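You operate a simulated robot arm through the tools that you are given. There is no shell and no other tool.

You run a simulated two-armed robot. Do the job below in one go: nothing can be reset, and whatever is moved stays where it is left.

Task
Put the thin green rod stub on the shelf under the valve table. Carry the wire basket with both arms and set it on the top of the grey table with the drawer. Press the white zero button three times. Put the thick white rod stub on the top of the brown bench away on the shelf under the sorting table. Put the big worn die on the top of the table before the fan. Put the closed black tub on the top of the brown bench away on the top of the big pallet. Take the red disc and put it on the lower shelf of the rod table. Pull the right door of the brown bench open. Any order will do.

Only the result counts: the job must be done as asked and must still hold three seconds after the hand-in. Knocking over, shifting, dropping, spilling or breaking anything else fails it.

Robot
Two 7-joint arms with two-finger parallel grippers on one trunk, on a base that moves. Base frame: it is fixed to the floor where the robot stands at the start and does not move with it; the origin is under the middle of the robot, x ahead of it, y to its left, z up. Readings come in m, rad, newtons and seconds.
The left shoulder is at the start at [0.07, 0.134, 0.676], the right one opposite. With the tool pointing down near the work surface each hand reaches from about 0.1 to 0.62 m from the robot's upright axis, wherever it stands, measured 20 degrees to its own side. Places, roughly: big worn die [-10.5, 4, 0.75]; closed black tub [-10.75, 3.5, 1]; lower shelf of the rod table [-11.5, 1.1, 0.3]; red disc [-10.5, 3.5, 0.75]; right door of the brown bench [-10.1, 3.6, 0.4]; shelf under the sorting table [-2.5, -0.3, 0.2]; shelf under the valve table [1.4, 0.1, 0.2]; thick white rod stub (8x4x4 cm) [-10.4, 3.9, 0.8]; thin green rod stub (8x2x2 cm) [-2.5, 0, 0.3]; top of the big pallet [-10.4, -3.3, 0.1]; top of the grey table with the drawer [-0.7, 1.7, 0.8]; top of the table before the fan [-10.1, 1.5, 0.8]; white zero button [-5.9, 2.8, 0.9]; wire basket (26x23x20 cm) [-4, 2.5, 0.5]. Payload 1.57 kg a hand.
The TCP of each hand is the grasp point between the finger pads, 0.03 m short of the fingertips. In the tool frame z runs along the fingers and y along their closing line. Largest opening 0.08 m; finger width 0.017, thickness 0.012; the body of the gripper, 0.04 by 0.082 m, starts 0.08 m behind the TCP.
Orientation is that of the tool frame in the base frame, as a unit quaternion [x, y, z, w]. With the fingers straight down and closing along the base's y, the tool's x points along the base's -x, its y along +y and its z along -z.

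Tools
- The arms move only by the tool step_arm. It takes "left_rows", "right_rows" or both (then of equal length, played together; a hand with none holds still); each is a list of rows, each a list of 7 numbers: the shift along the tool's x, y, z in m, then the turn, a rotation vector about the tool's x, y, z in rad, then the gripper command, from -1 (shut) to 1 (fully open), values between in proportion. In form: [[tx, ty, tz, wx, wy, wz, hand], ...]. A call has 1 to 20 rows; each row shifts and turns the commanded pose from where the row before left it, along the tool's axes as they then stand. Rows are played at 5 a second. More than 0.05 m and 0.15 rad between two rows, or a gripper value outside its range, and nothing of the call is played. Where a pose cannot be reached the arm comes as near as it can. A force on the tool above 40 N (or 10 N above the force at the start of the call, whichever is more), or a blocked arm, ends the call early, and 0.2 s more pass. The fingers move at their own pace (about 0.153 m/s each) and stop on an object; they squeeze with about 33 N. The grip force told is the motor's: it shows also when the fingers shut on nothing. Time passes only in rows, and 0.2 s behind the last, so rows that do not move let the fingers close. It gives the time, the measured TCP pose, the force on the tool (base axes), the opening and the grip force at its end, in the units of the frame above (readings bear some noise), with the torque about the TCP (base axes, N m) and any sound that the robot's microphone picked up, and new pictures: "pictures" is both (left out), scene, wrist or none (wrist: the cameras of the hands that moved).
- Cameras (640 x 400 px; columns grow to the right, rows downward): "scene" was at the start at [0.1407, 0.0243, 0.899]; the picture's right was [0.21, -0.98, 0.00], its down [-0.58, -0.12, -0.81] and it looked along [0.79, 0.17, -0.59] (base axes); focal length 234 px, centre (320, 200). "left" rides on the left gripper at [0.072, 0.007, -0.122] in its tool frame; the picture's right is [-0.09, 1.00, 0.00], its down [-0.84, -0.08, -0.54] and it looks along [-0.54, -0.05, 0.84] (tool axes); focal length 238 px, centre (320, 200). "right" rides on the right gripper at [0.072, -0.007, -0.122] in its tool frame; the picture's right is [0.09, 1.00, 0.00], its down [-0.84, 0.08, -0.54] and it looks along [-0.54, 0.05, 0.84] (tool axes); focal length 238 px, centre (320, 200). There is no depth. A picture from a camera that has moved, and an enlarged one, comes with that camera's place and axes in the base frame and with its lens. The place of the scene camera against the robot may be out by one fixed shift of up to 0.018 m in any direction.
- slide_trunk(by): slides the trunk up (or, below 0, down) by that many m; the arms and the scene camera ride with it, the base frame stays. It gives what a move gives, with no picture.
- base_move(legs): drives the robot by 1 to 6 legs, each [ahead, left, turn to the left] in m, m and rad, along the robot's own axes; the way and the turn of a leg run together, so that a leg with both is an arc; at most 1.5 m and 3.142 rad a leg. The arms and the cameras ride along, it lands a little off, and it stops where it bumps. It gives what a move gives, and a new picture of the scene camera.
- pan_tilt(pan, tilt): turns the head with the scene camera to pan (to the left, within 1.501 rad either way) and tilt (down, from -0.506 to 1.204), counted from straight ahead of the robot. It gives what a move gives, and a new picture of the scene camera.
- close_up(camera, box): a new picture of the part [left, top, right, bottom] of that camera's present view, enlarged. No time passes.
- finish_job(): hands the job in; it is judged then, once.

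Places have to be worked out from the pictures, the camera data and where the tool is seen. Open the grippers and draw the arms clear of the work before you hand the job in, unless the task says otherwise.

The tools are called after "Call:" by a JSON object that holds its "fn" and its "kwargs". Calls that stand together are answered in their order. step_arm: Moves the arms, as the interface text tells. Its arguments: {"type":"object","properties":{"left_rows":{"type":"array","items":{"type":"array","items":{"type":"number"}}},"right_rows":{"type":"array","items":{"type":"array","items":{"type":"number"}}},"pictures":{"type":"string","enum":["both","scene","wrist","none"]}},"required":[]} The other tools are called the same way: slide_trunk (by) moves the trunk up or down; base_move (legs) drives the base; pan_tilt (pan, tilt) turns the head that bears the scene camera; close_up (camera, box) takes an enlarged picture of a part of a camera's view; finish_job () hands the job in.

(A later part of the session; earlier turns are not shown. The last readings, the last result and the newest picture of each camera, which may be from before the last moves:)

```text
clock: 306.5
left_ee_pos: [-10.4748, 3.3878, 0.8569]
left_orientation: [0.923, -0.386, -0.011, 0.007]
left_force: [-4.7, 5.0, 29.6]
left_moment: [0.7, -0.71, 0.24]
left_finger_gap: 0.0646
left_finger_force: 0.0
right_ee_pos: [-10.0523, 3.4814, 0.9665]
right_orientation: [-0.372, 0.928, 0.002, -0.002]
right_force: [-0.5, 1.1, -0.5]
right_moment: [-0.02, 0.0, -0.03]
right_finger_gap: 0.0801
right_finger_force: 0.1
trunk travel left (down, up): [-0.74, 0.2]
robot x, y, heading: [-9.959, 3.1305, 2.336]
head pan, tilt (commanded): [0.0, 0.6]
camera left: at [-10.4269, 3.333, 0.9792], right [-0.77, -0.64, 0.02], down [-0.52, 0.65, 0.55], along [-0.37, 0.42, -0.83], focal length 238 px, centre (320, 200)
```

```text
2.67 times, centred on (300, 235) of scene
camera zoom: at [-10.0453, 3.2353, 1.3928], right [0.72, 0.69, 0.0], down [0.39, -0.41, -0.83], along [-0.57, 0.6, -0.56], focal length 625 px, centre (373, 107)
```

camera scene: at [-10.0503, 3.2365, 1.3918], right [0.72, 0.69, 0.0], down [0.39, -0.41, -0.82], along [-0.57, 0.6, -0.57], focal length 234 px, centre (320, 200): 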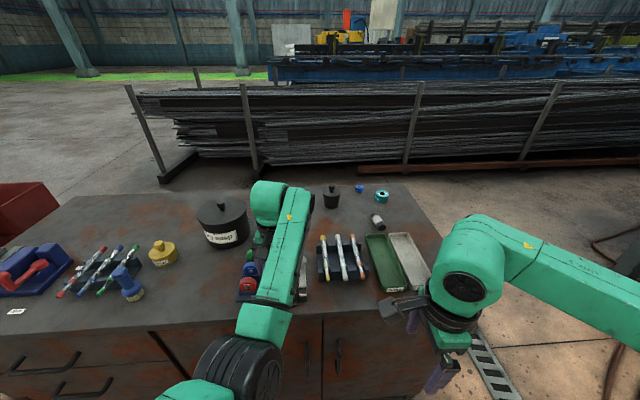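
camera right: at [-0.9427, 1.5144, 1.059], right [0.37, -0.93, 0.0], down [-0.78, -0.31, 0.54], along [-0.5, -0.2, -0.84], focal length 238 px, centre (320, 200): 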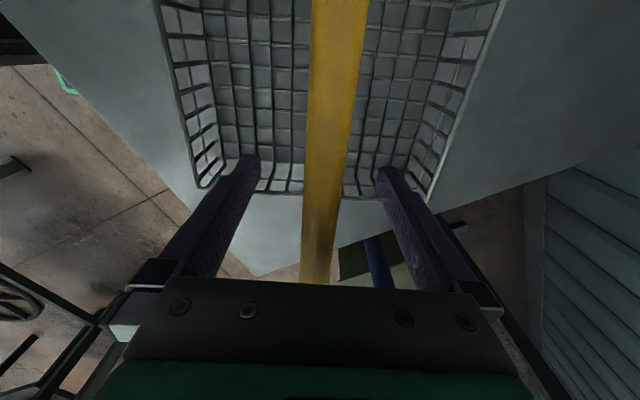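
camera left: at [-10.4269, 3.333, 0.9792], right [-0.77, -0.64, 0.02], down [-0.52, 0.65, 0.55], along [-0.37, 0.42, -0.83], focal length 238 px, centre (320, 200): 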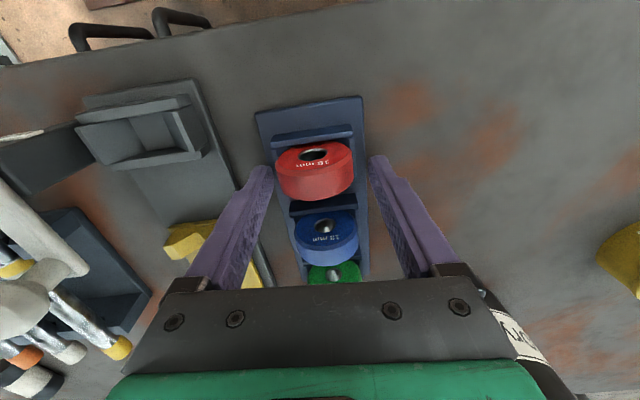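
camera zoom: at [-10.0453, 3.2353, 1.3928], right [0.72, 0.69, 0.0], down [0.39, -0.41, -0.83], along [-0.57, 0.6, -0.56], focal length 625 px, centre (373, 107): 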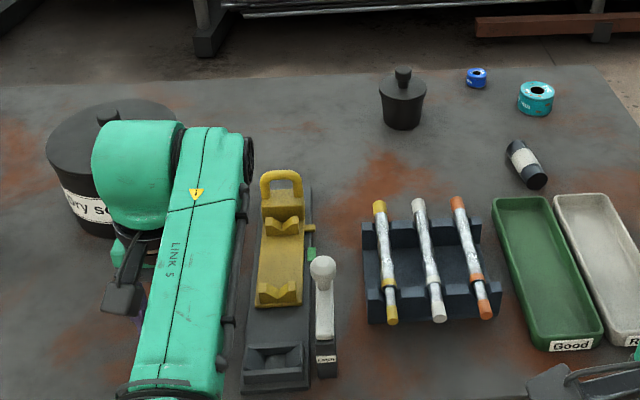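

The fingertips are probably resting on the holder's plate, with the disc centre ~1.3 cm below the grasp point — a good height. I relieve 5 mm upward, centre by a few mm, then close.

Call:
{"fn": "step_arm", "kwargs": {"left_rows": [[0.004, -0.003, -0.011, 0, 0, 0, 0.65], [0, 0, 0, 0, 0, 0, 0.65]], "pictures": "wrist"}}

Call:
{"fn": "close_up", "kwargs": {"camera": "left", "box": [200, 90, 440, 240]}}

```text
clock: 307.1
left_ee_pos: [-10.4687, 3.3852, 0.8621]
left_orientation: [0.923, -0.386, -0.004, 0.008]
left_force: [0.0, -0.2, 0.4]
left_moment: [0.01, 0.0, -0.01]
left_finger_gap: 0.0659
left_finger_force: 0.1
right_ee_pos: [-10.0544, 3.481, 0.9651]
right_orientation: [-0.373, 0.928, 0.001, 0.0]
right_force: [0.7, 0.8, 0.5]
right_moment: [0.03, 0.0, -0.02]
right_finger_gap: 0.0803
right_finger_force: 0.1
trunk travel left (down, up): [-0.74, 0.2]
robot x, y, heading: [-9.9564, 3.1301, 2.335]
head pan, tilt (commanded): [0.0, 0.6]
camera left: at [-10.4228, 3.3323, 0.9859], right [-0.77, -0.63, 0.02], down [-0.53, 0.66, 0.54], along [-0.35, 0.41, -0.84], focal length 238 px, centre (320, 200)
```

left: 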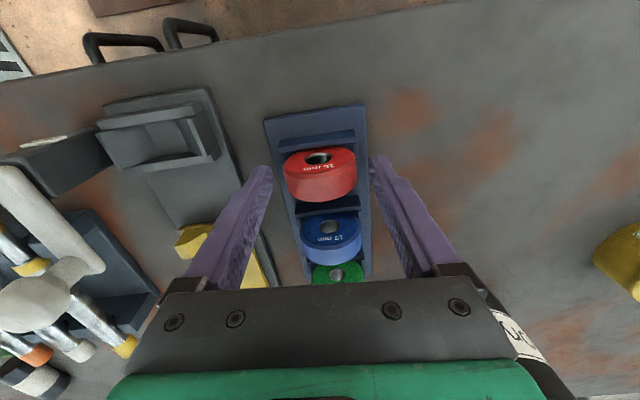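

```text
2.67 times, centred on (320, 165) of left
camera zoom: at [-10.4228, 3.3323, 0.9859], right [-0.77, -0.63, 0.02], down [-0.53, 0.66, 0.54], along [-0.35, 0.41, -0.84], focal length 636 px, centre (320, 293)
```

zoom: 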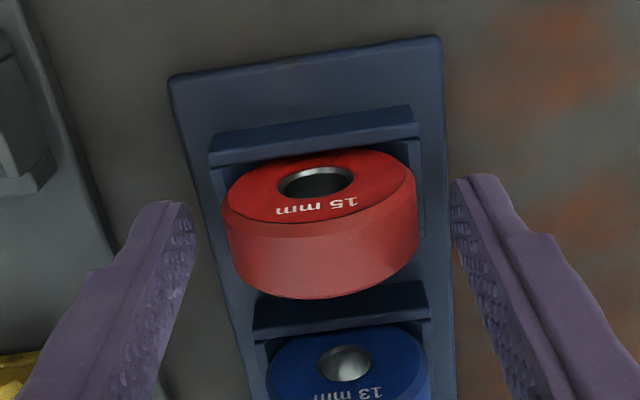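

Centred and free of contact. I close the left gripper on the disc.

Call:
{"fn": "step_arm", "kwargs": {"left_rows": [[0.002, 0, 0.003, 0, 0, 0, 0.2], [0, 0, 0, 0, 0, 0, -0.4], [0, 0, 0, 0, 0, 0, -1], [0, 0, 0, 0, 0, 0, -1]], "pictures": "wrist"}}

```text
clock: 308.1
left_ee_pos: [-10.4709, 3.3854, 0.8607]
left_orientation: [0.923, -0.384, -0.006, 0.006]
left_force: [-6.9, 1.2, 9.8]
left_moment: [0.36, -0.28, 0.34]
left_finger_gap: 0.0508
left_finger_force: 45.3
right_ee_pos: [-10.0549, 3.4819, 0.9662]
right_orientation: [-0.373, 0.928, 0.001, 0.0]
right_force: [-0.4, 0.0, 0.7]
right_moment: [-0.01, -0.01, -0.01]
right_finger_gap: 0.08
right_finger_force: 0.1
trunk travel left (down, up): [-0.74, 0.2]
robot x, y, heading: [-9.9616, 3.1304, 2.334]
head pan, tilt (commanded): [0.0, 0.6]
camera left: at [-10.4234, 3.3315, 0.9841], right [-0.77, -0.64, 0.02], down [-0.53, 0.65, 0.54], along [-0.36, 0.41, -0.84], focal length 238 px, centre (320, 200)
```

left: 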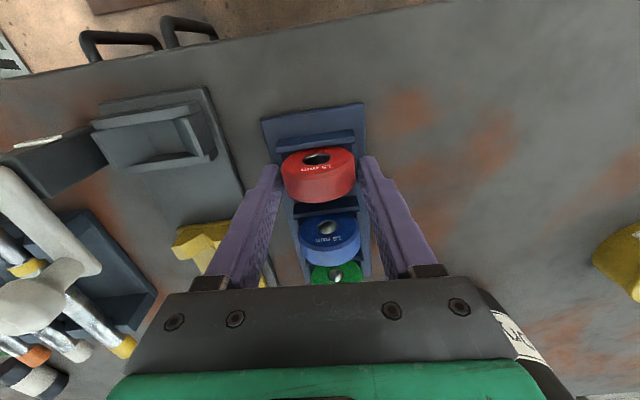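

Gripped at 0.051 m. I lift it slowly out of the holder.

Call:
{"fn": "step_arm", "kwargs": {"left_rows": [[0, 0, -0.01, 0, 0, 0, -1], [0, 0, -0.015, 0, 0, 0, -1], [0, 0, -0.02, 0, 0, 0, -1], [0, 0, -0.03, 0, 0, 0, -1]], "pictures": "wrist"}}

```text
clock: 308.6
left_ee_pos: [-10.4713, 3.3865, 0.8613]
left_orientation: [0.924, -0.383, 0.009, 0.009]
left_force: [-11.2, 7.0, -22.3]
left_moment: [1.27, 0.88, 0.4]
left_finger_gap: 0.0513
left_finger_force: 45.4
right_ee_pos: [-10.0612, 3.4836, 0.9633]
right_orientation: [-0.373, 0.928, -0.002, 0.002]
right_force: [-0.7, 0.8, -0.6]
right_moment: [0.04, 0.0, 0.0]
right_finger_gap: 0.0802
right_finger_force: 0.1
trunk travel left (down, up): [-0.74, 0.2]
robot x, y, heading: [-9.955, 3.1314, 2.337]
head pan, tilt (commanded): [0.0, 0.6]
stopped in row 2 (left hand): the force on the tool passed its limit at 50 N (the readings are from after the stop); the commanded pose is now the measured one
camera left: at [-10.4269, 3.3334, 0.9865], right [-0.77, -0.64, 0.01], down [-0.54, 0.66, 0.52], along [-0.34, 0.4, -0.85], focal length 238 px, centre (320, 200)
```

left: 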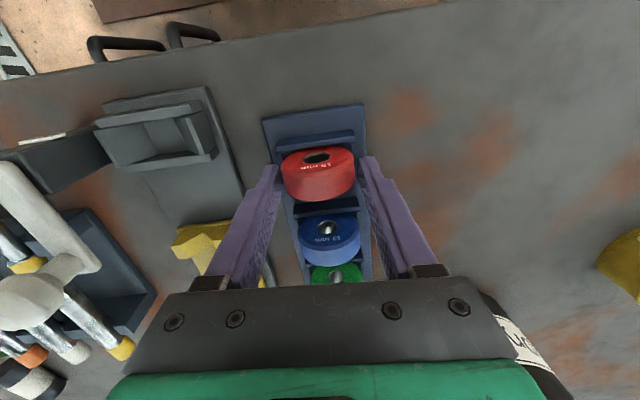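

Lifting met >50 N, so the disc or my fingers are caught on the holder. I look closely at the grip.

Call:
{"fn": "close_up", "kwargs": {"camera": "left", "box": [240, 100, 400, 200]}}

```text
4.00 times, centred on (320, 150) of left
camera zoom: at [-10.4269, 3.3334, 0.9865], right [-0.77, -0.64, 0.01], down [-0.54, 0.66, 0.52], along [-0.34, 0.4, -0.85], focal length 953 px, centre (320, 400)
```

zoom: 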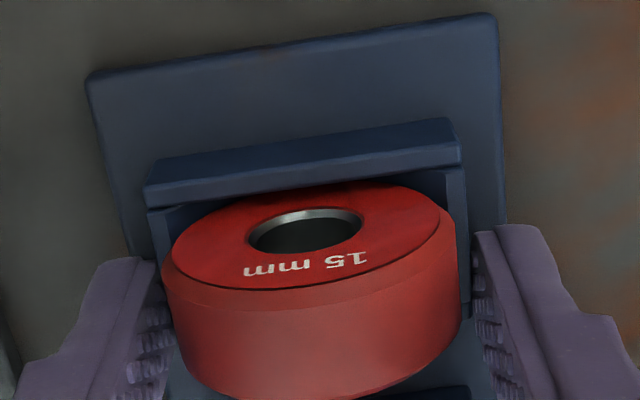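

My fingers are clamping the holder's pocket side walls rather than just the disc. I open, back up, and instead grip the disc by its front and back faces (closing fore-aft) above the pocket lips.

Call:
{"fn": "step_arm", "kwargs": {"left_rows": [[0, 0, 0, 0, 0, 0, 0.65], [0, 0, 0, 0, 0, 0, 0.65], [0, 0, -0.03, 0, 0, 0, 0.65], [0, 0, -0.04, 0, 0, 0, 0.65], [0, 0, -0.04, 0, 0, 0, 0.65]], "pictures": "none"}}

Call:
{"fn": "step_arm", "kwargs": {"left_rows": [[0, 0, 0, 0, 0, 0.1428, 1], [0, 0, 0, 0, 0, 0.1428, 1], [0, 0, 0, 0, 0, 0.1428, 1], [0, 0, 0, 0, 0, 0.1428, 1], [0, 0, 0, 0, 0, 0.1428, 1], [0, 0, 0, 0, 0, 0.1428, 1], [0, 0, 0, 0, 0, 0.1428, 1], [0, 0, 0, 0, 0, 0.1428, 1], [0, 0, 0, 0, 0, 0.1428, 1], [0, 0, 0, 0, 0, 0.1428, 1], [0, 0, 0, 0, 0, 0.1428, 1], [0, 0, 0, 0, 0, 0, 1]], "pictures": "wrist"}}

```text
clock: 309.8
left_ee_pos: [-10.4776, 3.3925, 0.9723]
left_orientation: [0.923, -0.385, 0.007, 0.01]
left_force: [-0.2, 0.2, 0.0]
left_moment: [0.03, -0.03, 0.01]
left_finger_gap: 0.0658
left_finger_force: 0.1
left hand out of reach, approached as far as the arm can: row 5
right_ee_pos: [-10.0562, 3.4812, 0.9645]
right_orientation: [-0.373, 0.928, 0.001, 0.0]
right_force: [0.9, -0.7, -0.3]
right_moment: [0.0, 0.0, -0.02]
right_finger_gap: 0.08
right_finger_force: 0.1
trunk travel left (down, up): [-0.74, 0.2]
robot x, y, heading: [-9.9593, 3.1374, 2.33]
head pan, tilt (commanded): [0.0, 0.6]
```

```text
clock: 312.4
left_ee_pos: [-10.4767, 3.3914, 0.9726]
left_orientation: [-0.38, 0.925, -0.011, -0.001]
left_force: [0.0, 0.1, 0.3]
left_moment: [0.02, 0.05, -0.01]
left_finger_gap: 0.08
left_finger_force: 0.1
right_ee_pos: [-10.0548, 3.4819, 0.9656]
right_orientation: [-0.373, 0.928, 0.001, -0.001]
right_force: [-0.5, 0.2, 0.0]
right_moment: [-0.01, -0.01, 0.02]
right_finger_gap: 0.0799
right_finger_force: 0.0
trunk travel left (down, up): [-0.74, 0.2]
robot x, y, heading: [-9.9606, 3.1342, 2.337]
head pan, tilt (commanded): [0.0, 0.6]
camera left: at [-10.5341, 3.3488, 1.0971], right [-0.63, 0.77, -0.02], down [0.65, 0.55, 0.53], along [0.42, 0.33, -0.85], focal length 238 px, centre (320, 200)
```

left: 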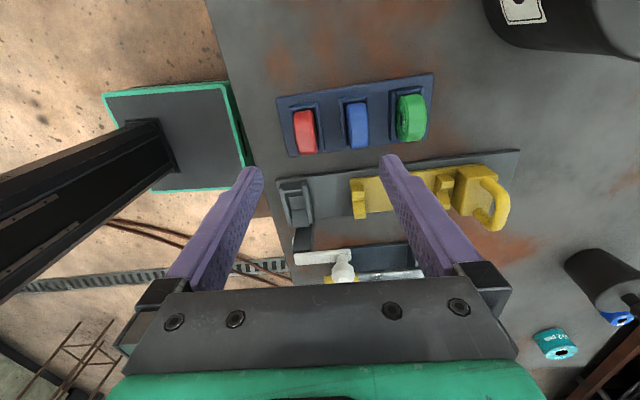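

I'll grip the faces with a 0.036 m opening so the rear finger fits between the red and blue discs. First I correct small tilt, shift 0.015 m toward me, and check alignment.

Call:
{"fn": "step_arm", "kwargs": {"left_rows": [[0.002, -0.015, 0, -0.0196, -0.01, 0.015, 0.2], [0, 0, 0.03, 0, 0, 0, -0.1], [0, 0, 0, 0, 0, 0, -0.1], [0, 0, 0, 0, 0, 0, -0.1]], "pictures": "wrist"}}

Call:
{"fn": "close_up", "kwargs": {"camera": "left", "box": [220, 80, 420, 205]}}

```text
clock: 313.4
left_ee_pos: [-10.4788, 3.3848, 0.9369]
left_orientation: [-0.373, 0.928, -0.001, 0.0]
left_force: [0.8, -0.1, 0.5]
left_moment: [0.01, -0.01, -0.02]
left_finger_gap: 0.0359
left_finger_force: 0.1
left hand out of reach, approached as far as the arm can: row 1
right_ee_pos: [-10.0556, 3.4813, 0.9654]
right_orientation: [-0.373, 0.928, 0.002, 0.0]
right_force: [0.8, 0.8, -1.0]
right_moment: [-0.03, -0.01, -0.01]
right_finger_gap: 0.0801
right_finger_force: 0.2
trunk travel left (down, up): [-0.74, 0.2]
robot x, y, heading: [-9.9581, 3.129, 2.334]
head pan, tilt (commanded): [0.0, 0.6]
camera left: at [-10.535, 3.3406, 1.0605], right [-0.62, 0.78, 0.0], down [0.66, 0.53, 0.54], along [0.42, 0.34, -0.84], focal length 238 px, centre (320, 200)
```

left: 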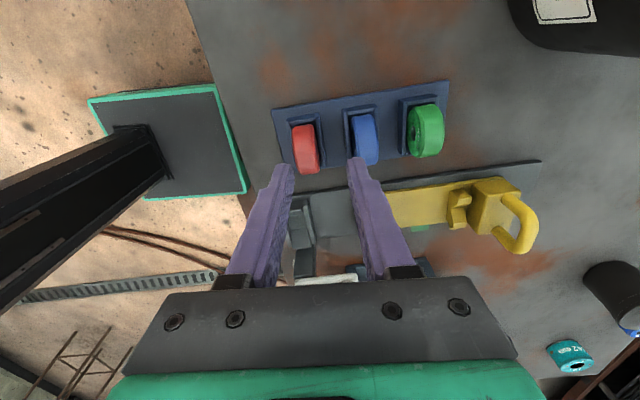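

```text
3.20 times, centred on (320, 142) of left
camera zoom: at [-10.535, 3.3406, 1.0605], right [-0.62, 0.78, 0.0], down [0.66, 0.53, 0.54], along [0.42, 0.34, -0.84], focal length 763 px, centre (320, 384)
```

zoom: 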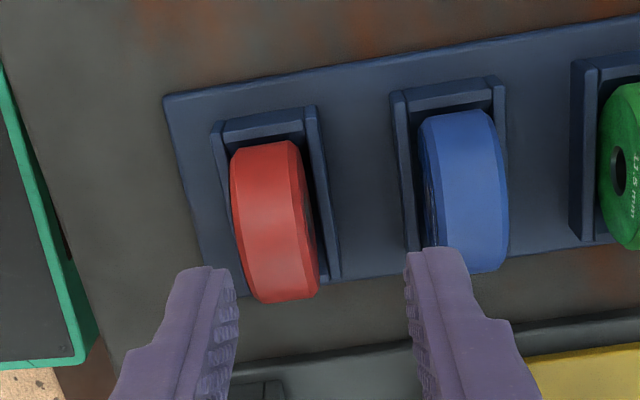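

The disc is ~0.012 m toward me and 0.005 m right of the finger centre. I shift while lowering slightly (lower is easier for the arm), then re-check.

Call:
{"fn": "step_arm", "kwargs": {"left_rows": [[-0.005, 0, 0.015, 0, 0, 0, -0.1], [0, -0.012, 0, 0, 0, 0, -0.1], [0, 0, 0, 0, 0, 0, -0.1]], "pictures": "none"}}

Call:
{"fn": "close_up", "kwargs": {"camera": "left", "box": [220, 80, 420, 205]}}

```text
clock: 314.2
left_ee_pos: [-10.4655, 3.3778, 0.9222]
left_orientation: [-0.374, 0.927, 0.001, -0.001]
left_force: [0.5, 0.5, 0.7]
left_moment: [-0.02, -0.03, -0.04]
left_finger_gap: 0.0359
left_finger_force: 0.1
right_ee_pos: [-10.0554, 3.482, 0.9649]
right_orientation: [-0.373, 0.928, 0.001, -0.001]
right_force: [-0.2, 0.7, 0.1]
right_moment: [0.01, 0.04, -0.03]
right_finger_gap: 0.0801
right_finger_force: 0.0
trunk travel left (down, up): [-0.74, 0.2]
robot x, y, heading: [-9.9581, 3.1332, 2.334]
head pan, tilt (commanded): [0.0, 0.6]
```

```text
3.20 times, centred on (320, 142) of left
camera zoom: at [-10.5232, 3.3343, 1.0456], right [-0.62, 0.78, 0.0], down [0.66, 0.53, 0.54], along [0.42, 0.34, -0.84], focal length 763 px, centre (320, 384)
```

zoom: 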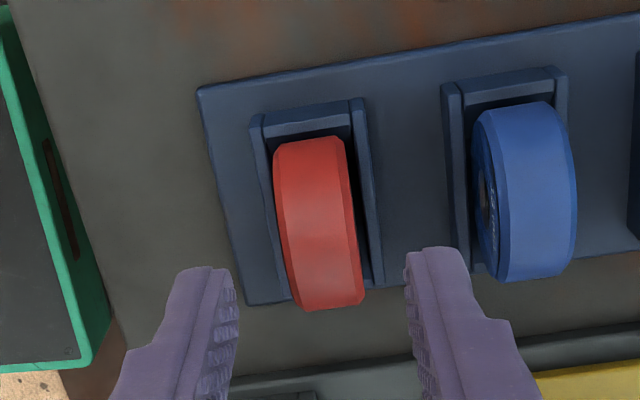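

Aligned: the disc is centred between the fingers and the rear finger will pass between the pockets. I lower 0.042 m.

Call:
{"fn": "step_arm", "kwargs": {"left_rows": [[0, 0, 0.015, 0, 0, 0, -0.1], [0, 0, 0.015, 0, 0, 0, -0.1], [0, 0, 0.012, 0, 0, 0, -0.1], [0, 0, 0, 0, 0, 0, -0.1]], "pictures": "none"}}

Call:
{"fn": "close_up", "kwargs": {"camera": "left", "box": [220, 80, 420, 205]}}

```text
clock: 315.2
left_ee_pos: [-10.4666, 3.379, 0.8795]
left_orientation: [-0.374, 0.928, 0.001, -0.001]
left_force: [-1.0, 0.2, -0.1]
left_moment: [-0.03, -0.01, 0.0]
left_finger_gap: 0.0358
left_finger_force: 0.1
right_ee_pos: [-10.0549, 3.4815, 0.9658]
right_orientation: [-0.373, 0.928, 0.001, -0.001]
right_force: [0.3, 0.7, 0.8]
right_moment: [0.0, 0.02, -0.02]
right_finger_gap: 0.0803
right_finger_force: 0.0
trunk travel left (down, up): [-0.74, 0.2]
robot x, y, heading: [-9.9576, 3.1278, 2.331]
head pan, tilt (commanded): [0.0, 0.6]
```

```text
3.20 times, centred on (320, 142) of left
camera zoom: at [-10.5236, 3.3348, 1.0032], right [-0.62, 0.78, 0.0], down [0.66, 0.53, 0.54], along [0.42, 0.34, -0.84], focal length 763 px, centre (320, 384)
```

zoom: 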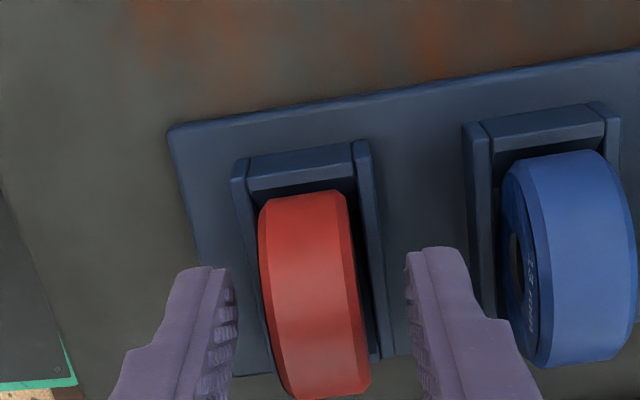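

The disc is between the fingers. I close the gripper on its faces and lift gently.

Call:
{"fn": "step_arm", "kwargs": {"left_rows": [[0, 0, 0.003, 0, 0, 0, -0.1], [0, 0, 0, 0, 0, 0, -0.5], [0, 0, 0, 0, 0, 0, -1], [0, 0, 0, 0, 0, 0, -1]], "pictures": "none"}}

Call:
{"fn": "step_arm", "kwargs": {"left_rows": [[0, 0, -0.006, 0, 0, 0, -1], [0, 0, -0.008, 0, 0, 0, -1]], "pictures": "wrist"}}

```text
clock: 316.2
left_ee_pos: [-10.4656, 3.3789, 0.8776]
left_orientation: [-0.373, 0.928, 0.0, -0.001]
left_force: [-0.5, 0.8, -0.2]
left_moment: [0.04, -0.01, 0.02]
left_finger_gap: 0.0181
left_finger_force: 32.6
right_ee_pos: [-10.0551, 3.4806, 0.9644]
right_orientation: [-0.373, 0.928, 0.0, 0.0]
right_force: [0.2, -0.2, 0.0]
right_moment: [-0.01, 0.0, -0.02]
right_finger_gap: 0.08
right_finger_force: 0.1
trunk travel left (down, up): [-0.74, 0.2]
robot x, y, heading: [-9.9579, 3.1303, 2.332]
head pan, tilt (commanded): [0.0, 0.6]
```

```text
clock: 316.8
left_ee_pos: [-10.4655, 3.38, 0.891]
left_orientation: [-0.374, 0.927, 0.0, 0.0]
left_force: [0.6, 0.4, -2.1]
left_moment: [0.01, -0.02, 0.0]
left_finger_gap: 0.0179
left_finger_force: 32.5
right_ee_pos: [-10.0558, 3.4811, 0.9651]
right_orientation: [-0.372, 0.928, 0.001, 0.0]
right_force: [-0.8, 0.8, 0.4]
right_moment: [-0.02, 0.01, 0.01]
right_finger_gap: 0.0797
right_finger_force: 0.1
trunk travel left (down, up): [-0.74, 0.2]
robot x, y, heading: [-9.9591, 3.1325, 2.336]
head pan, tilt (commanded): [0.0, 0.6]
camera left: at [-10.5236, 3.335, 1.0148], right [-0.62, 0.78, 0.0], down [0.66, 0.53, 0.54], along [0.42, 0.34, -0.84], focal length 238 px, centre (320, 200)
```

left: 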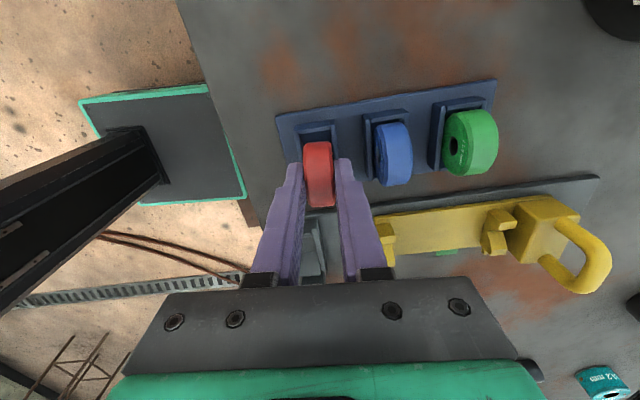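

The disc lifts freely (≈2 N). I raise the trunk 0.2 m and check the grip.

Call:
{"fn": "slide_trunk", "kwargs": {"by": 0.2}}

Call:
{"fn": "close_up", "kwargs": {"camera": "left", "box": [160, 50, 480, 250]}}

```text
clock: 319.0
left_ee_pos: [-10.4674, 3.3795, 1.0916]
left_orientation: [-0.374, 0.927, -0.001, -0.001]
left_force: [-0.1, -0.4, -1.7]
left_moment: [0.01, 0.03, 0.0]
left_finger_gap: 0.0178
left_finger_force: 32.9
right_ee_pos: [-10.056, 3.482, 1.1662]
right_orientation: [-0.373, 0.928, 0.0, 0.0]
right_force: [0.6, 0.4, -0.6]
right_moment: [-0.01, 0.01, 0.01]
right_finger_gap: 0.08
right_finger_force: 0.1
trunk travel left (down, up): [-0.94, 0.0]
robot x, y, heading: [-9.9571, 3.13, 2.333]
head pan, tilt (commanded): [0.0, 0.6]
```

```text
2.00 times, centred on (320, 150) of left
camera zoom: at [-10.5239, 3.3353, 1.2147], right [-0.62, 0.78, 0.0], down [0.66, 0.53, 0.54], along [0.42, 0.34, -0.84], focal length 477 px, centre (320, 300)
```

zoom: 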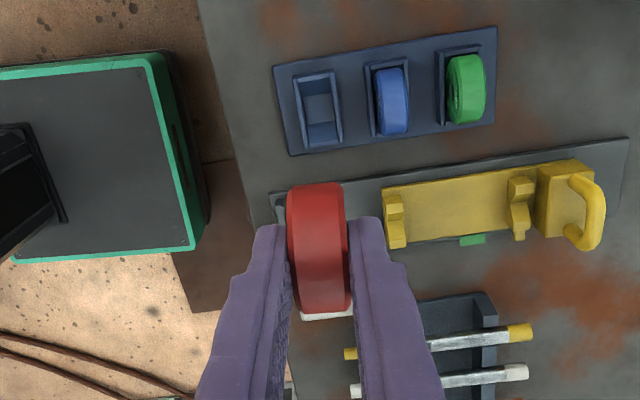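

The red disc is securely in the left hand. Now I drive around to the bench's right end to take the teal die with the right hand: back off, strafe right, turn, and strafe in.

Call:
{"fn": "base_move", "kwargs": {"legs": [[-0.45, 0, 0], [0, -1.3, 0], [0, 0, 1.62]]}}

Call:
{"fn": "base_move", "kwargs": {"legs": [[0.0, -1.38, 0]]}}

```text
clock: 331.6
left_ee_pos: [-8.9561, 3.1729, 1.0914]
left_orientation: [0.924, -0.383, 0.0, 0.001]
left_force: [0.1, 0.0, -1.8]
left_moment: [-0.02, -0.02, 0.02]
left_finger_gap: 0.0181
left_finger_force: 32.8
right_ee_pos: [-9.0656, 3.5817, 1.1658]
right_orientation: [0.923, -0.385, 0.0, 0.001]
right_force: [0.1, -0.1, -0.3]
right_moment: [0.03, 0.0, 0.0]
right_finger_gap: 0.0799
right_finger_force: 0.0
trunk travel left (down, up): [-0.94, 0.0]
robot x, y, heading: [-8.7188, 3.6878, -2.361]
head pan, tilt (commanded): [0.0, 0.6]
camera scene: at [-8.8106, 3.5934, 1.5918], right [-0.7, 0.71, 0.0], down [0.4, 0.4, -0.82], along [-0.59, -0.58, -0.57], focal length 234 px, centre (320, 200)
```

scene: 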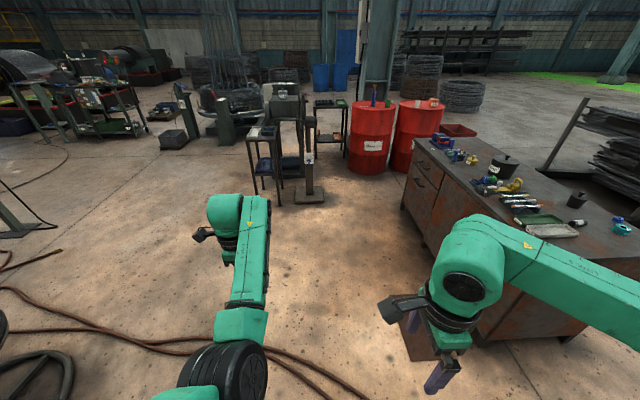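

```text
clock: 338.5
left_ee_pos: [-9.9244, 4.1625, 1.0916]
left_orientation: [0.92, -0.392, 0.001, 0.0]
left_force: [-0.6, -0.7, -2.1]
left_moment: [0.01, 0.0, -0.01]
left_finger_gap: 0.0178
left_finger_force: 32.4
right_ee_pos: [-10.0257, 4.5737, 1.1662]
right_orientation: [0.92, -0.392, 0.0, 0.0]
right_force: [1.3, 0.1, -1.2]
right_moment: [0.01, 0.02, -0.02]
right_finger_gap: 0.0801
right_finger_force: 0.1
trunk travel left (down, up): [-0.94, 0.0]
robot x, y, heading: [-9.6733, 4.6718, -2.374]
head pan, tilt (commanded): [0.0, 0.6]
camera scene: at [-9.7695, 4.5801, 1.5918], right [-0.69, 0.72, 0.0], down [0.41, 0.39, -0.82], along [-0.6, -0.57, -0.57], focal length 234 px, centre (320, 200)
```

scene: 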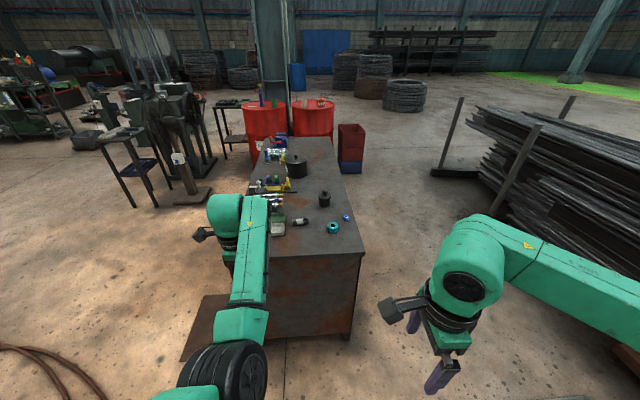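

The teal die is in view ~1.0 m ahead. I move in so it's ~0.52 m ahead and slightly to the right, for the right hand.

Call:
{"fn": "base_move", "kwargs": {"legs": [[0.46, 0.06, 0]]}}

Call:
{"fn": "close_up", "kwargs": {"camera": "scene", "box": [240, 220, 480, 370]}}

Call:
{"fn": "close_up", "kwargs": {"camera": "right", "box": [0, 0, 640, 400]}}

```text
clock: 341.3
left_ee_pos: [-10.227, 3.7955, 1.0926]
left_orientation: [0.919, -0.395, 0.001, 0.002]
left_force: [0.7, 0.0, -1.9]
left_moment: [-0.01, 0.01, -0.01]
left_finger_gap: 0.0181
left_finger_force: 32.9
right_ee_pos: [-10.3271, 4.2082, 1.1655]
right_orientation: [0.919, -0.395, -0.001, 0.002]
right_force: [0.4, 0.1, 0.3]
right_moment: [-0.03, 0.01, -0.03]
right_finger_gap: 0.0803
right_finger_force: 0.1
trunk travel left (down, up): [-0.94, 0.0]
robot x, y, heading: [-9.9792, 4.3003, -2.384]
head pan, tilt (commanded): [0.0, 0.6]
camera scene: at [-10.0713, 4.2141, 1.592], right [-0.69, 0.73, 0.0], down [0.41, 0.39, -0.83], along [-0.6, -0.57, -0.56], focal length 234 px, centre (320, 200)
```

scene: 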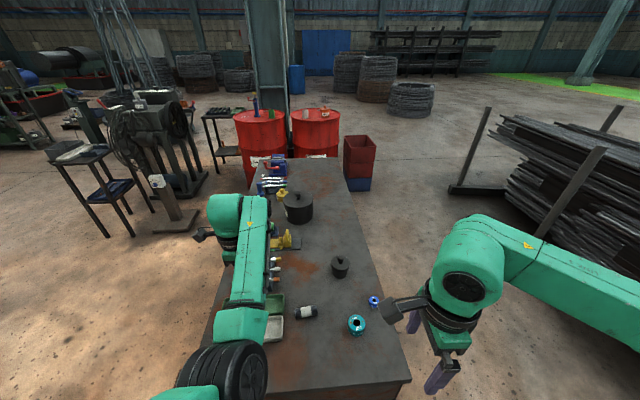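

```text
2.67 times, centred on (360, 295) of scene
camera zoom: at [-10.0713, 4.2141, 1.592], right [-0.69, 0.73, 0.0], down [0.41, 0.39, -0.83], along [-0.6, -0.57, -0.56], focal length 625 px, centre (213, -53)
```

zoom: 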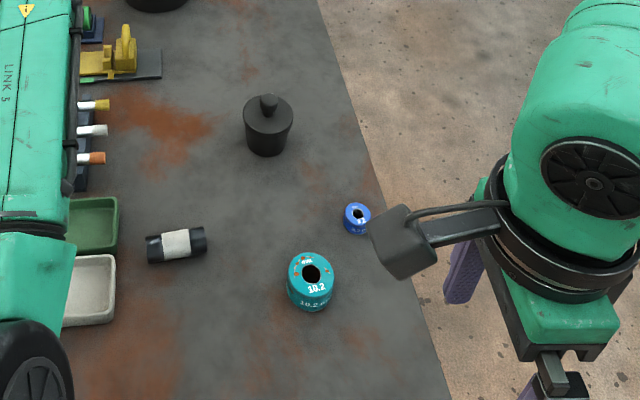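

```text
1.00 times, centred on (320, 200) of right (not enlarged: the box is as wide or as high as the picture)
camera zoom: at [-10.2733, 4.161, 1.2891], right [-0.66, -0.75, 0.0], down [-0.63, 0.56, 0.54], along [-0.41, 0.36, -0.84], focal length 238 px, centre (320, 200)
```

zoom: 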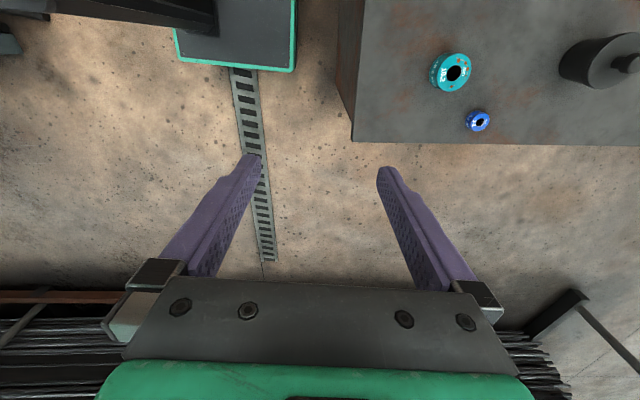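

The teal die ("10.2", rust-specked) is at about (-10.445,4.021). I extend the right hand over it at height first.

Call:
{"fn": "step_arm", "kwargs": {"right_rows": [[0.009, 0.0357, 0, 0, 0, 0, 1], [0.009, 0.0357, 0, 0, 0, 0, 1], [0.009, 0.0357, 0, 0, 0, 0, 1], [0.009, 0.0357, 0, 0, 0, 0, 1], [0.009, 0.0357, 0.02, 0, 0, 0, 1], [0.0095, 0.0355, 0.03, 0, 0, 0, 1], [0, 0, 0.04, 0, 0, 0, 1], [0, 0, 0.04, 0, 0, 0, 1], [0, 0, 0, 0, 0, 0, 1]], "pictures": "wrist"}}

```text
clock: 343.3
left_ee_pos: [-10.2276, 3.7957, 1.0904]
left_orientation: [0.919, -0.394, 0.001, 0.0]
left_force: [0.4, 0.7, -1.3]
left_moment: [-0.05, 0.02, 0.0]
left_finger_gap: 0.0176
left_finger_force: 32.7
right_ee_pos: [-10.4452, 4.019, 1.0356]
right_orientation: [0.919, -0.395, 0.0, 0.0]
right_force: [-0.4, 0.2, 0.1]
right_moment: [0.0, -0.03, -0.02]
right_finger_gap: 0.0798
right_finger_force: 0.0
trunk travel left (down, up): [-0.94, 0.0]
robot x, y, heading: [-9.9798, 4.2991, -2.383]
head pan, tilt (commanded): [0.0, 0.6]
camera right: at [-10.3921, 3.9718, 1.1582], right [-0.66, -0.75, 0.0], down [-0.63, 0.55, 0.54], along [-0.41, 0.36, -0.84], focal length 238 px, centre (320, 200)
```

right: 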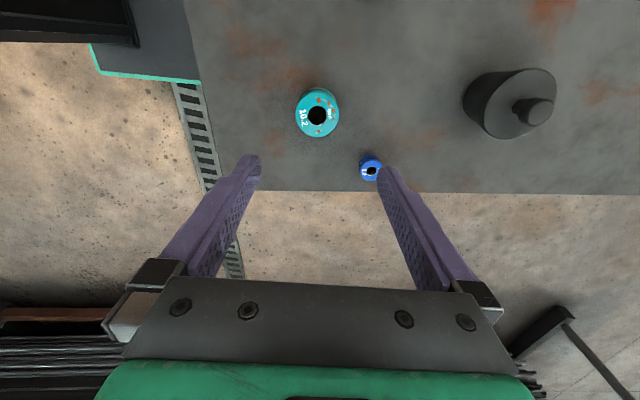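

Well aligned. I lower the right hand with small corrections, watching the force.

Call:
{"fn": "step_arm", "kwargs": {"right_rows": [[-0.003, -0.004, 0.04, 0, 0, 0, 1], [0, 0, 0.04, 0, 0, 0, 1], [0, 0, 0.04, 0, 0, 0, 1], [0, 0, 0.02, 0, 0, 0, 1], [0, 0, 0, 0, 0, 0, 1]], "pictures": "wrist"}}

```text
clock: 344.5
left_ee_pos: [-10.2289, 3.7959, 1.0914]
left_orientation: [0.919, -0.394, 0.001, 0.0]
left_force: [-1.0, 0.5, -1.7]
left_moment: [-0.02, 0.02, 0.0]
left_finger_gap: 0.018
left_finger_force: 33.2
right_ee_pos: [-10.4459, 4.023, 0.8953]
right_orientation: [0.919, -0.394, -0.001, 0.001]
right_force: [-1.4, 0.1, -0.2]
right_moment: [0.04, 0.01, 0.01]
right_finger_gap: 0.0802
right_finger_force: 0.1
trunk travel left (down, up): [-0.94, 0.0]
robot x, y, heading: [-9.9759, 4.3005, -2.388]
head pan, tilt (commanded): [0.0, 0.6]
camera right: at [-10.3919, 3.9767, 1.0186], right [-0.66, -0.75, 0.0], down [-0.63, 0.55, 0.54], along [-0.41, 0.36, -0.84], focal length 238 px, centre (320, 200)
```

right: 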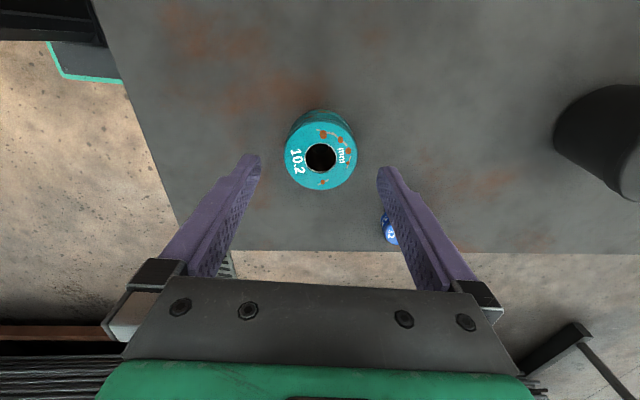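

Die centred between the fingers. I lower the last ~5 cm.

Call:
{"fn": "step_arm", "kwargs": {"right_rows": [[-0.002, 0, 0.02, 0, 0, 0, 1], [0, 0, 0.02, 0, 0, 0, 1], [0, 0, 0.01, 0, 0, 0, 1], [0, 0, 0, 0, 0, 0, 1]], "pictures": "none"}}

Call:
{"fn": "step_arm", "kwargs": {"right_rows": [[0, 0, 0.006, 0, 0, 0, 1], [0, 0, 0, 0, 0, 0, 1]], "pictures": "wrist"}}

```text
clock: 345.5
left_ee_pos: [-10.2277, 3.7951, 1.0913]
left_orientation: [0.919, -0.394, 0.001, 0.001]
left_force: [-0.2, 0.0, -1.8]
left_moment: [-0.01, 0.01, 0.0]
left_finger_gap: 0.0179
left_finger_force: 32.2
right_ee_pos: [-10.4399, 4.0309, 0.8791]
right_orientation: [0.919, -0.394, -0.001, 0.001]
right_force: [-0.9, 0.3, 0.9]
right_moment: [0.02, -0.01, 0.01]
right_finger_gap: 0.08
right_finger_force: 0.0
right hand out of reach, approached as far as the arm can: row 1, 2, 3
trunk travel left (down, up): [-0.94, 0.0]
robot x, y, heading: [-9.9731, 4.3001, -2.382]
head pan, tilt (commanded): [0.0, 0.6]
```

```text
clock: 346.1
left_ee_pos: [-10.2278, 3.7957, 1.091]
left_orientation: [0.919, -0.394, 0.001, 0.0]
left_force: [0.7, -0.9, -2.0]
left_moment: [0.0, 0.01, -0.03]
left_finger_gap: 0.0177
left_finger_force: 33.2
right_ee_pos: [-10.4394, 4.0311, 0.8744]
right_orientation: [0.919, -0.395, 0.0, 0.001]
right_force: [0.3, -1.1, 0.2]
right_moment: [0.0, 0.03, 0.0]
right_finger_gap: 0.0799
right_finger_force: 0.0
trunk travel left (down, up): [-0.94, 0.0]
robot x, y, heading: [-9.9775, 4.3019, -2.388]
head pan, tilt (commanded): [0.0, 0.6]
camera right: at [-10.3861, 3.9837, 0.9972], right [-0.66, -0.75, 0.0], down [-0.63, 0.55, 0.54], along [-0.41, 0.36, -0.84], focal length 238 px, centre (320, 200)
```

right: 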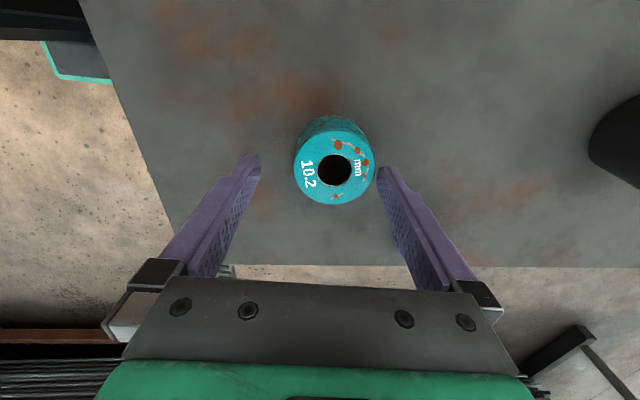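

The arm ran out of reach low down. I raise the hand 0.05 m, lower the trunk 0.07 m instead, and re-centre.

Call:
{"fn": "step_arm", "kwargs": {"right_rows": [[0, 0, -0.03, 0, 0, 0, 1], [0, 0, -0.02, 0, 0, 0, 1]], "pictures": "none"}}

Call:
{"fn": "slide_trunk", "kwargs": {"by": -0.07}}

Call:
{"fn": "step_arm", "kwargs": {"right_rows": [[0.002, 0.012, 0, 0, 0, 0, 1], [0, 0, 0, 0, 0, 0, 1]], "pictures": "wrist"}}

```text
clock: 346.7
left_ee_pos: [-10.228, 3.7949, 1.0904]
left_orientation: [0.92, -0.393, 0.001, 0.0]
left_force: [1.0, -0.3, -1.1]
left_moment: [0.01, -0.01, 0.01]
left_finger_gap: 0.0179
left_finger_force: 32.2
right_ee_pos: [-10.4401, 4.0309, 0.9239]
right_orientation: [0.918, -0.396, 0.0, 0.0]
right_force: [0.5, -0.6, -0.1]
right_moment: [0.0, -0.01, 0.03]
right_finger_gap: 0.0799
right_finger_force: 0.0
trunk travel left (down, up): [-0.94, 0.0]
robot x, y, heading: [-9.9768, 4.3036, -2.389]
head pan, tilt (commanded): [0.0, 0.6]
```

```text
clock: 347.8
left_ee_pos: [-10.2281, 3.795, 1.0204]
left_orientation: [0.919, -0.394, 0.002, 0.001]
left_force: [-0.2, -0.7, -2.5]
left_moment: [0.01, -0.02, -0.01]
left_finger_gap: 0.0179
left_finger_force: 32.6
right_ee_pos: [-10.4412, 4.0312, 0.8548]
right_orientation: [0.918, -0.397, 0.0, 0.001]
right_force: [0.8, 0.7, 0.1]
right_moment: [0.02, -0.01, -0.04]
right_finger_gap: 0.0799
right_finger_force: 0.0
trunk travel left (down, up): [-0.87, 0.07]
robot x, y, heading: [-9.9794, 4.2998, -2.385]
head pan, tilt (commanded): [0.0, 0.6]
```

```text
clock: 348.4
left_ee_pos: [-10.2293, 3.796, 1.0218]
left_orientation: [0.919, -0.393, 0.001, 0.002]
left_force: [0.3, 0.0, -1.8]
left_moment: [-0.02, -0.03, 0.03]
left_finger_gap: 0.0181
left_finger_force: 32.9
right_ee_pos: [-10.45, 4.0209, 0.8529]
right_orientation: [0.918, -0.396, 0.0, 0.001]
right_force: [0.2, 0.0, -0.2]
right_moment: [-0.02, -0.01, 0.02]
right_finger_gap: 0.0798
right_finger_force: 0.3
trunk travel left (down, up): [-0.87, 0.07]
robot x, y, heading: [-9.9777, 4.2952, -2.389]
head pan, tilt (commanded): [0.0, 0.6]
camera right: at [-10.3945, 3.9733, 0.9769], right [-0.66, -0.75, 0.0], down [-0.63, 0.56, 0.54], along [-0.41, 0.36, -0.84], focal length 238 px, centre (320, 200)
```

right: 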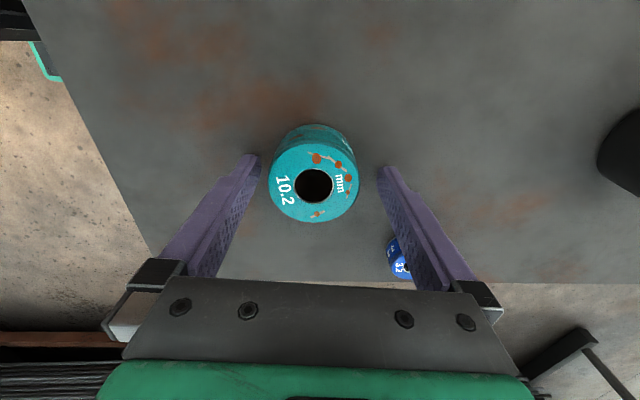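

Centred. I lower 12 mm more and close on the die.

Call:
{"fn": "step_arm", "kwargs": {"right_rows": [[0, -0.002, 0.006, 0, 0, 0, 1], [0, 0, 0.006, 0, 0, 0, 1], [0, 0, 0, 0, 0, 0, 1]], "pictures": "none"}}

Call:
{"fn": "step_arm", "kwargs": {"right_rows": [[0, 0, 0, 0, 0, 0, 0.2], [0, 0, 0, 0, 0, 0, -1], [0, 0, 0, 0, 0, 0, -1]], "pictures": "none"}}

```text
clock: 349.1
left_ee_pos: [-10.2268, 3.7972, 1.0222]
left_orientation: [0.919, -0.394, 0.0, 0.001]
left_force: [0.0, 0.3, -2.2]
left_moment: [0.04, -0.05, 0.02]
left_finger_gap: 0.0177
left_finger_force: 32.4
right_ee_pos: [-10.4473, 4.0223, 0.8516]
right_orientation: [0.919, -0.395, -0.002, 0.003]
right_force: [5.7, 13.0, 31.9]
right_moment: [1.61, -1.14, 0.34]
right_finger_gap: 0.0803
right_finger_force: 0.0
trunk travel left (down, up): [-0.87, 0.07]
robot x, y, heading: [-9.9786, 4.3032, -2.388]
head pan, tilt (commanded): [0.0, 0.6]
stopped in row 3 (right hand): the force on the tool passed its limit at 42 N (the readings are from after the stop); the commanded pose is now the measured one
```

```text
clock: 349.9
left_ee_pos: [-10.2241, 3.7999, 1.025]
left_orientation: [0.919, -0.394, -0.001, 0.004]
left_force: [0.4, -0.7, -2.0]
left_moment: [0.01, 0.02, 0.0]
left_finger_gap: 0.0179
left_finger_force: 32.6
right_ee_pos: [-10.4447, 4.0246, 0.8498]
right_orientation: [0.919, -0.395, -0.002, 0.006]
right_force: [11.6, 14.5, 25.8]
right_moment: [1.16, -1.07, 0.09]
right_finger_gap: 0.0541
right_finger_force: 32.8
trunk travel left (down, up): [-0.87, 0.07]
robot x, y, heading: [-9.9781, 4.3043, -2.387]
head pan, tilt (commanded): [0.0, 0.6]
```

Contact shows the bench top is at ~0.82; the die is now gripped at 0.054 m. I lift gently.

Call:
{"fn": "step_arm", "kwargs": {"right_rows": [[0, 0, -0.006, 0, 0, 0, -1], [0, 0, -0.01, 0, 0, 0, -1], [0, 0, -0.03, 0, 0, 0, -1], [0, 0, -0.03, 0, 0, 0, -1]], "pictures": "wrist"}}

```text
clock: 350.9
left_ee_pos: [-10.2308, 3.7952, 1.0204]
left_orientation: [0.919, -0.394, 0.001, -0.001]
left_force: [0.0, -0.2, -0.7]
left_moment: [0.02, 0.0, 0.01]
left_finger_gap: 0.018
left_finger_force: 32.4
right_ee_pos: [-10.4498, 4.0189, 0.9184]
right_orientation: [0.918, -0.396, -0.001, 0.002]
right_force: [-0.5, 0.2, -6.0]
right_moment: [0.0, -0.01, -0.01]
right_finger_gap: 0.0542
right_finger_force: 32.9
trunk travel left (down, up): [-0.87, 0.07]
robot x, y, heading: [-9.9806, 4.2969, -2.39]
head pan, tilt (commanded): [0.0, 0.6]
camera right: at [-10.3967, 3.9723, 1.0428], right [-0.66, -0.75, 0.01], down [-0.63, 0.56, 0.54], along [-0.41, 0.35, -0.84], focal length 238 px, centre (320, 200)
```

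right: 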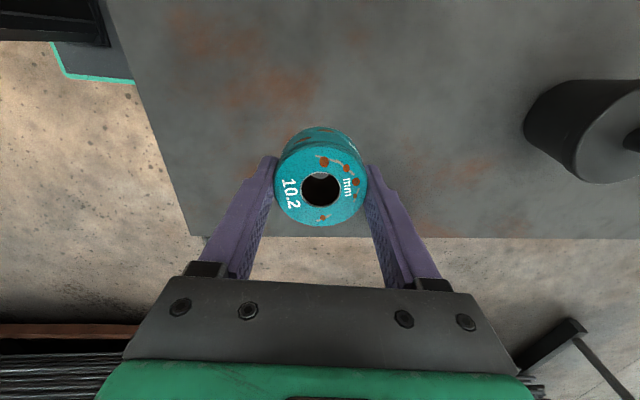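

Die held (≈6 N). I raise the trunk and back away, then check that the small blue die stayed in place.

Call:
{"fn": "slide_trunk", "kwargs": {"by": 0.07}}

Call:
{"fn": "base_move", "kwargs": {"legs": [[-0.45, 0, 0]]}}

Call:
{"fn": "close_up", "kwargs": {"camera": "scene", "box": [230, 130, 470, 280]}}

```text
clock: 351.9
left_ee_pos: [-10.2296, 3.7958, 1.0892]
left_orientation: [0.919, -0.394, 0.001, -0.001]
left_force: [1.0, 0.2, -2.4]
left_moment: [-0.01, 0.0, 0.01]
left_finger_gap: 0.0179
left_finger_force: 32.7
right_ee_pos: [-10.4497, 4.0195, 0.9908]
right_orientation: [0.918, -0.396, -0.001, 0.004]
right_force: [0.5, -0.1, -5.3]
right_moment: [0.01, 0.02, -0.01]
right_finger_gap: 0.054
right_finger_force: 33.0
trunk travel left (down, up): [-0.94, 0.0]
robot x, y, heading: [-9.9742, 4.2977, -2.384]
head pan, tilt (commanded): [0.0, 0.6]
```

```text
clock: 354.6
left_ee_pos: [-9.9097, 4.1001, 1.0892]
left_orientation: [0.918, -0.397, 0.002, -0.001]
left_force: [-0.9, 0.0, -2.8]
left_moment: [0.03, -0.01, 0.02]
left_finger_gap: 0.0179
left_finger_force: 32.4
right_ee_pos: [-10.1295, 4.3255, 0.9885]
right_orientation: [0.917, -0.398, 0.0, 0.003]
right_force: [0.3, -0.2, -6.1]
right_moment: [0.02, 0.02, -0.01]
right_finger_gap: 0.0538
right_finger_force: 32.9
trunk travel left (down, up): [-0.94, 0.0]
robot x, y, heading: [-9.6501, 4.6063, -2.389]
head pan, tilt (commanded): [0.0, 0.6]
camera scene: at [-9.7522, 4.5146, 1.5913], right [-0.68, 0.73, 0.0], down [0.41, 0.39, -0.82], along [-0.6, -0.56, -0.57], focal length 234 px, centre (320, 200)
```

scene: 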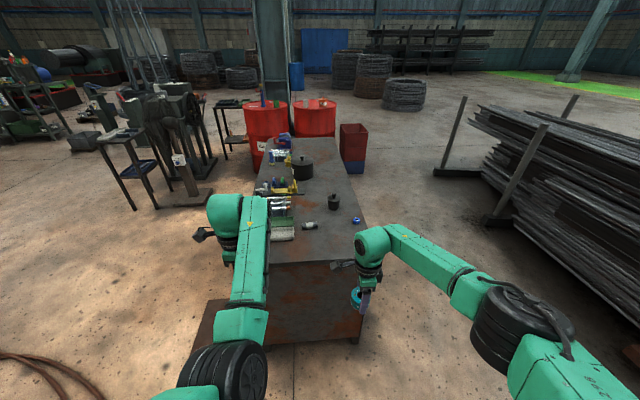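

```text
2.67 times, centred on (350, 205) of scene
camera zoom: at [-9.7522, 4.5146, 1.5913], right [-0.68, 0.73, 0.0], down [0.41, 0.39, -0.82], along [-0.6, -0.56, -0.57], focal length 625 px, centre (240, 187)
```

zoom: 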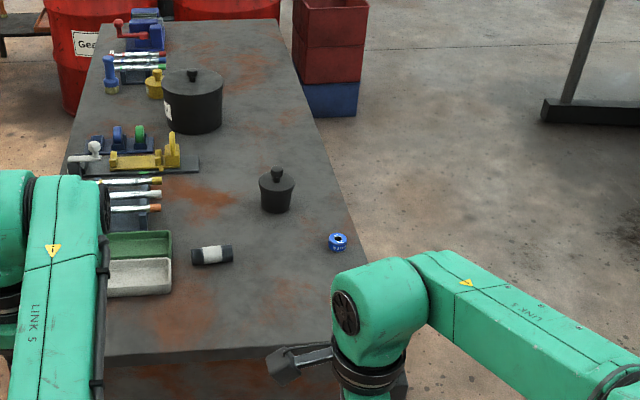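

The small blue die and other items are untouched. I strafe left into the open floor and look southwest for the fan table and the rod table.

Call:
{"fn": "base_move", "kwargs": {"legs": [[0.0, 1.5, 0]]}}

Call:
{"fn": "pan_tilt", "kwargs": {"pan": 0.2, "tilt": 0.35}}

Call:
{"fn": "close_up", "kwargs": {"camera": "scene", "box": [120, 80, 520, 330]}}

```text
clock: 362.0
left_ee_pos: [-8.9075, 3.0049, 1.0907]
left_orientation: [0.914, -0.405, 0.001, 0.0]
left_force: [0.0, 0.3, -1.5]
left_moment: [0.02, -0.02, 0.0]
left_finger_gap: 0.018
left_finger_force: 32.7
right_ee_pos: [-9.124, 3.2338, 0.9902]
right_orientation: [0.914, -0.407, 0.0, 0.004]
right_force: [0.0, 0.3, -5.6]
right_moment: [-0.02, -0.03, -0.01]
right_finger_gap: 0.0541
right_finger_force: 32.7
trunk travel left (down, up): [-0.94, 0.0]
robot x, y, heading: [-8.6423, 3.5039, -2.408]
head pan, tilt (commanded): [0.0, 0.6]
camera scene: at [-8.7432, 3.4168, 1.5916], right [-0.67, 0.74, 0.0], down [0.42, 0.38, -0.82], along [-0.61, -0.55, -0.57], focal length 234 px, centre (320, 200)
```

scene: 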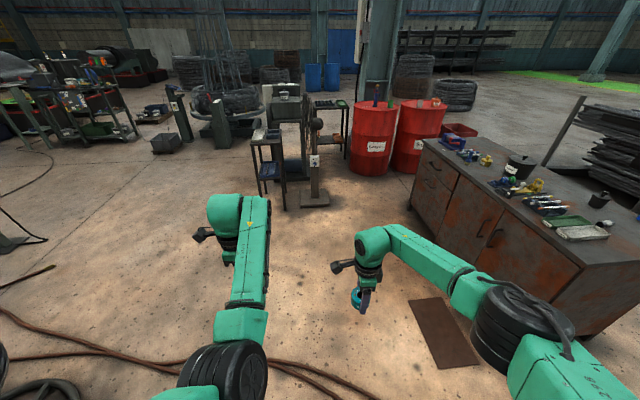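

```text
clock: 362.8
left_ee_pos: [-8.9086, 3.0036, 1.0912]
left_orientation: [0.914, -0.405, 0.002, 0.0]
left_force: [0.4, 0.8, -1.5]
left_moment: [0.0, 0.05, -0.01]
left_finger_gap: 0.0177
left_finger_force: 32.4
right_ee_pos: [-9.1231, 3.2333, 0.9908]
right_orientation: [0.913, -0.407, 0.0, 0.004]
right_force: [-0.7, -0.5, -5.5]
right_moment: [-0.04, 0.0, 0.01]
right_finger_gap: 0.0541
right_finger_force: 33.1
trunk travel left (down, up): [-0.94, 0.0]
robot x, y, heading: [-8.6402, 3.5069, -2.409]
head pan, tilt (commanded): [0.201, 0.351]
camera scene: at [-8.7323, 3.4005, 1.6143], right [-0.8, 0.6, 0.0], down [0.21, 0.28, -0.94], along [-0.56, -0.75, -0.35], focal length 234 px, centre (320, 200)
```

scene: 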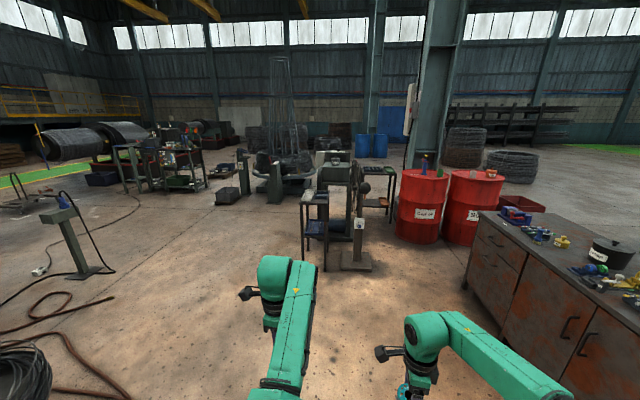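

```text
1.60 times, centred on (320, 205) of scene
camera zoom: at [-8.7323, 3.4005, 1.6143], right [-0.8, 0.6, 0.0], down [0.21, 0.28, -0.94], along [-0.56, -0.75, -0.35], focal length 375 px, centre (320, 192)
```

zoom: 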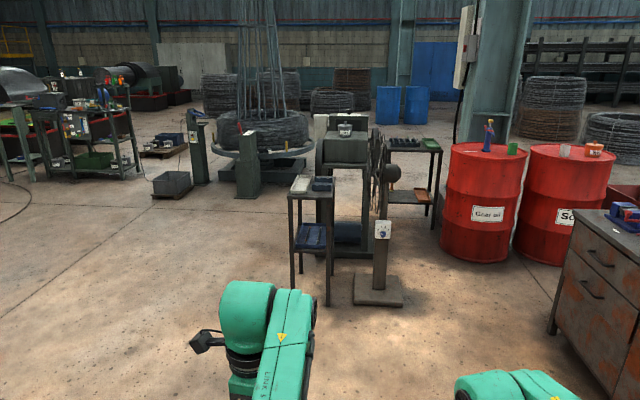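

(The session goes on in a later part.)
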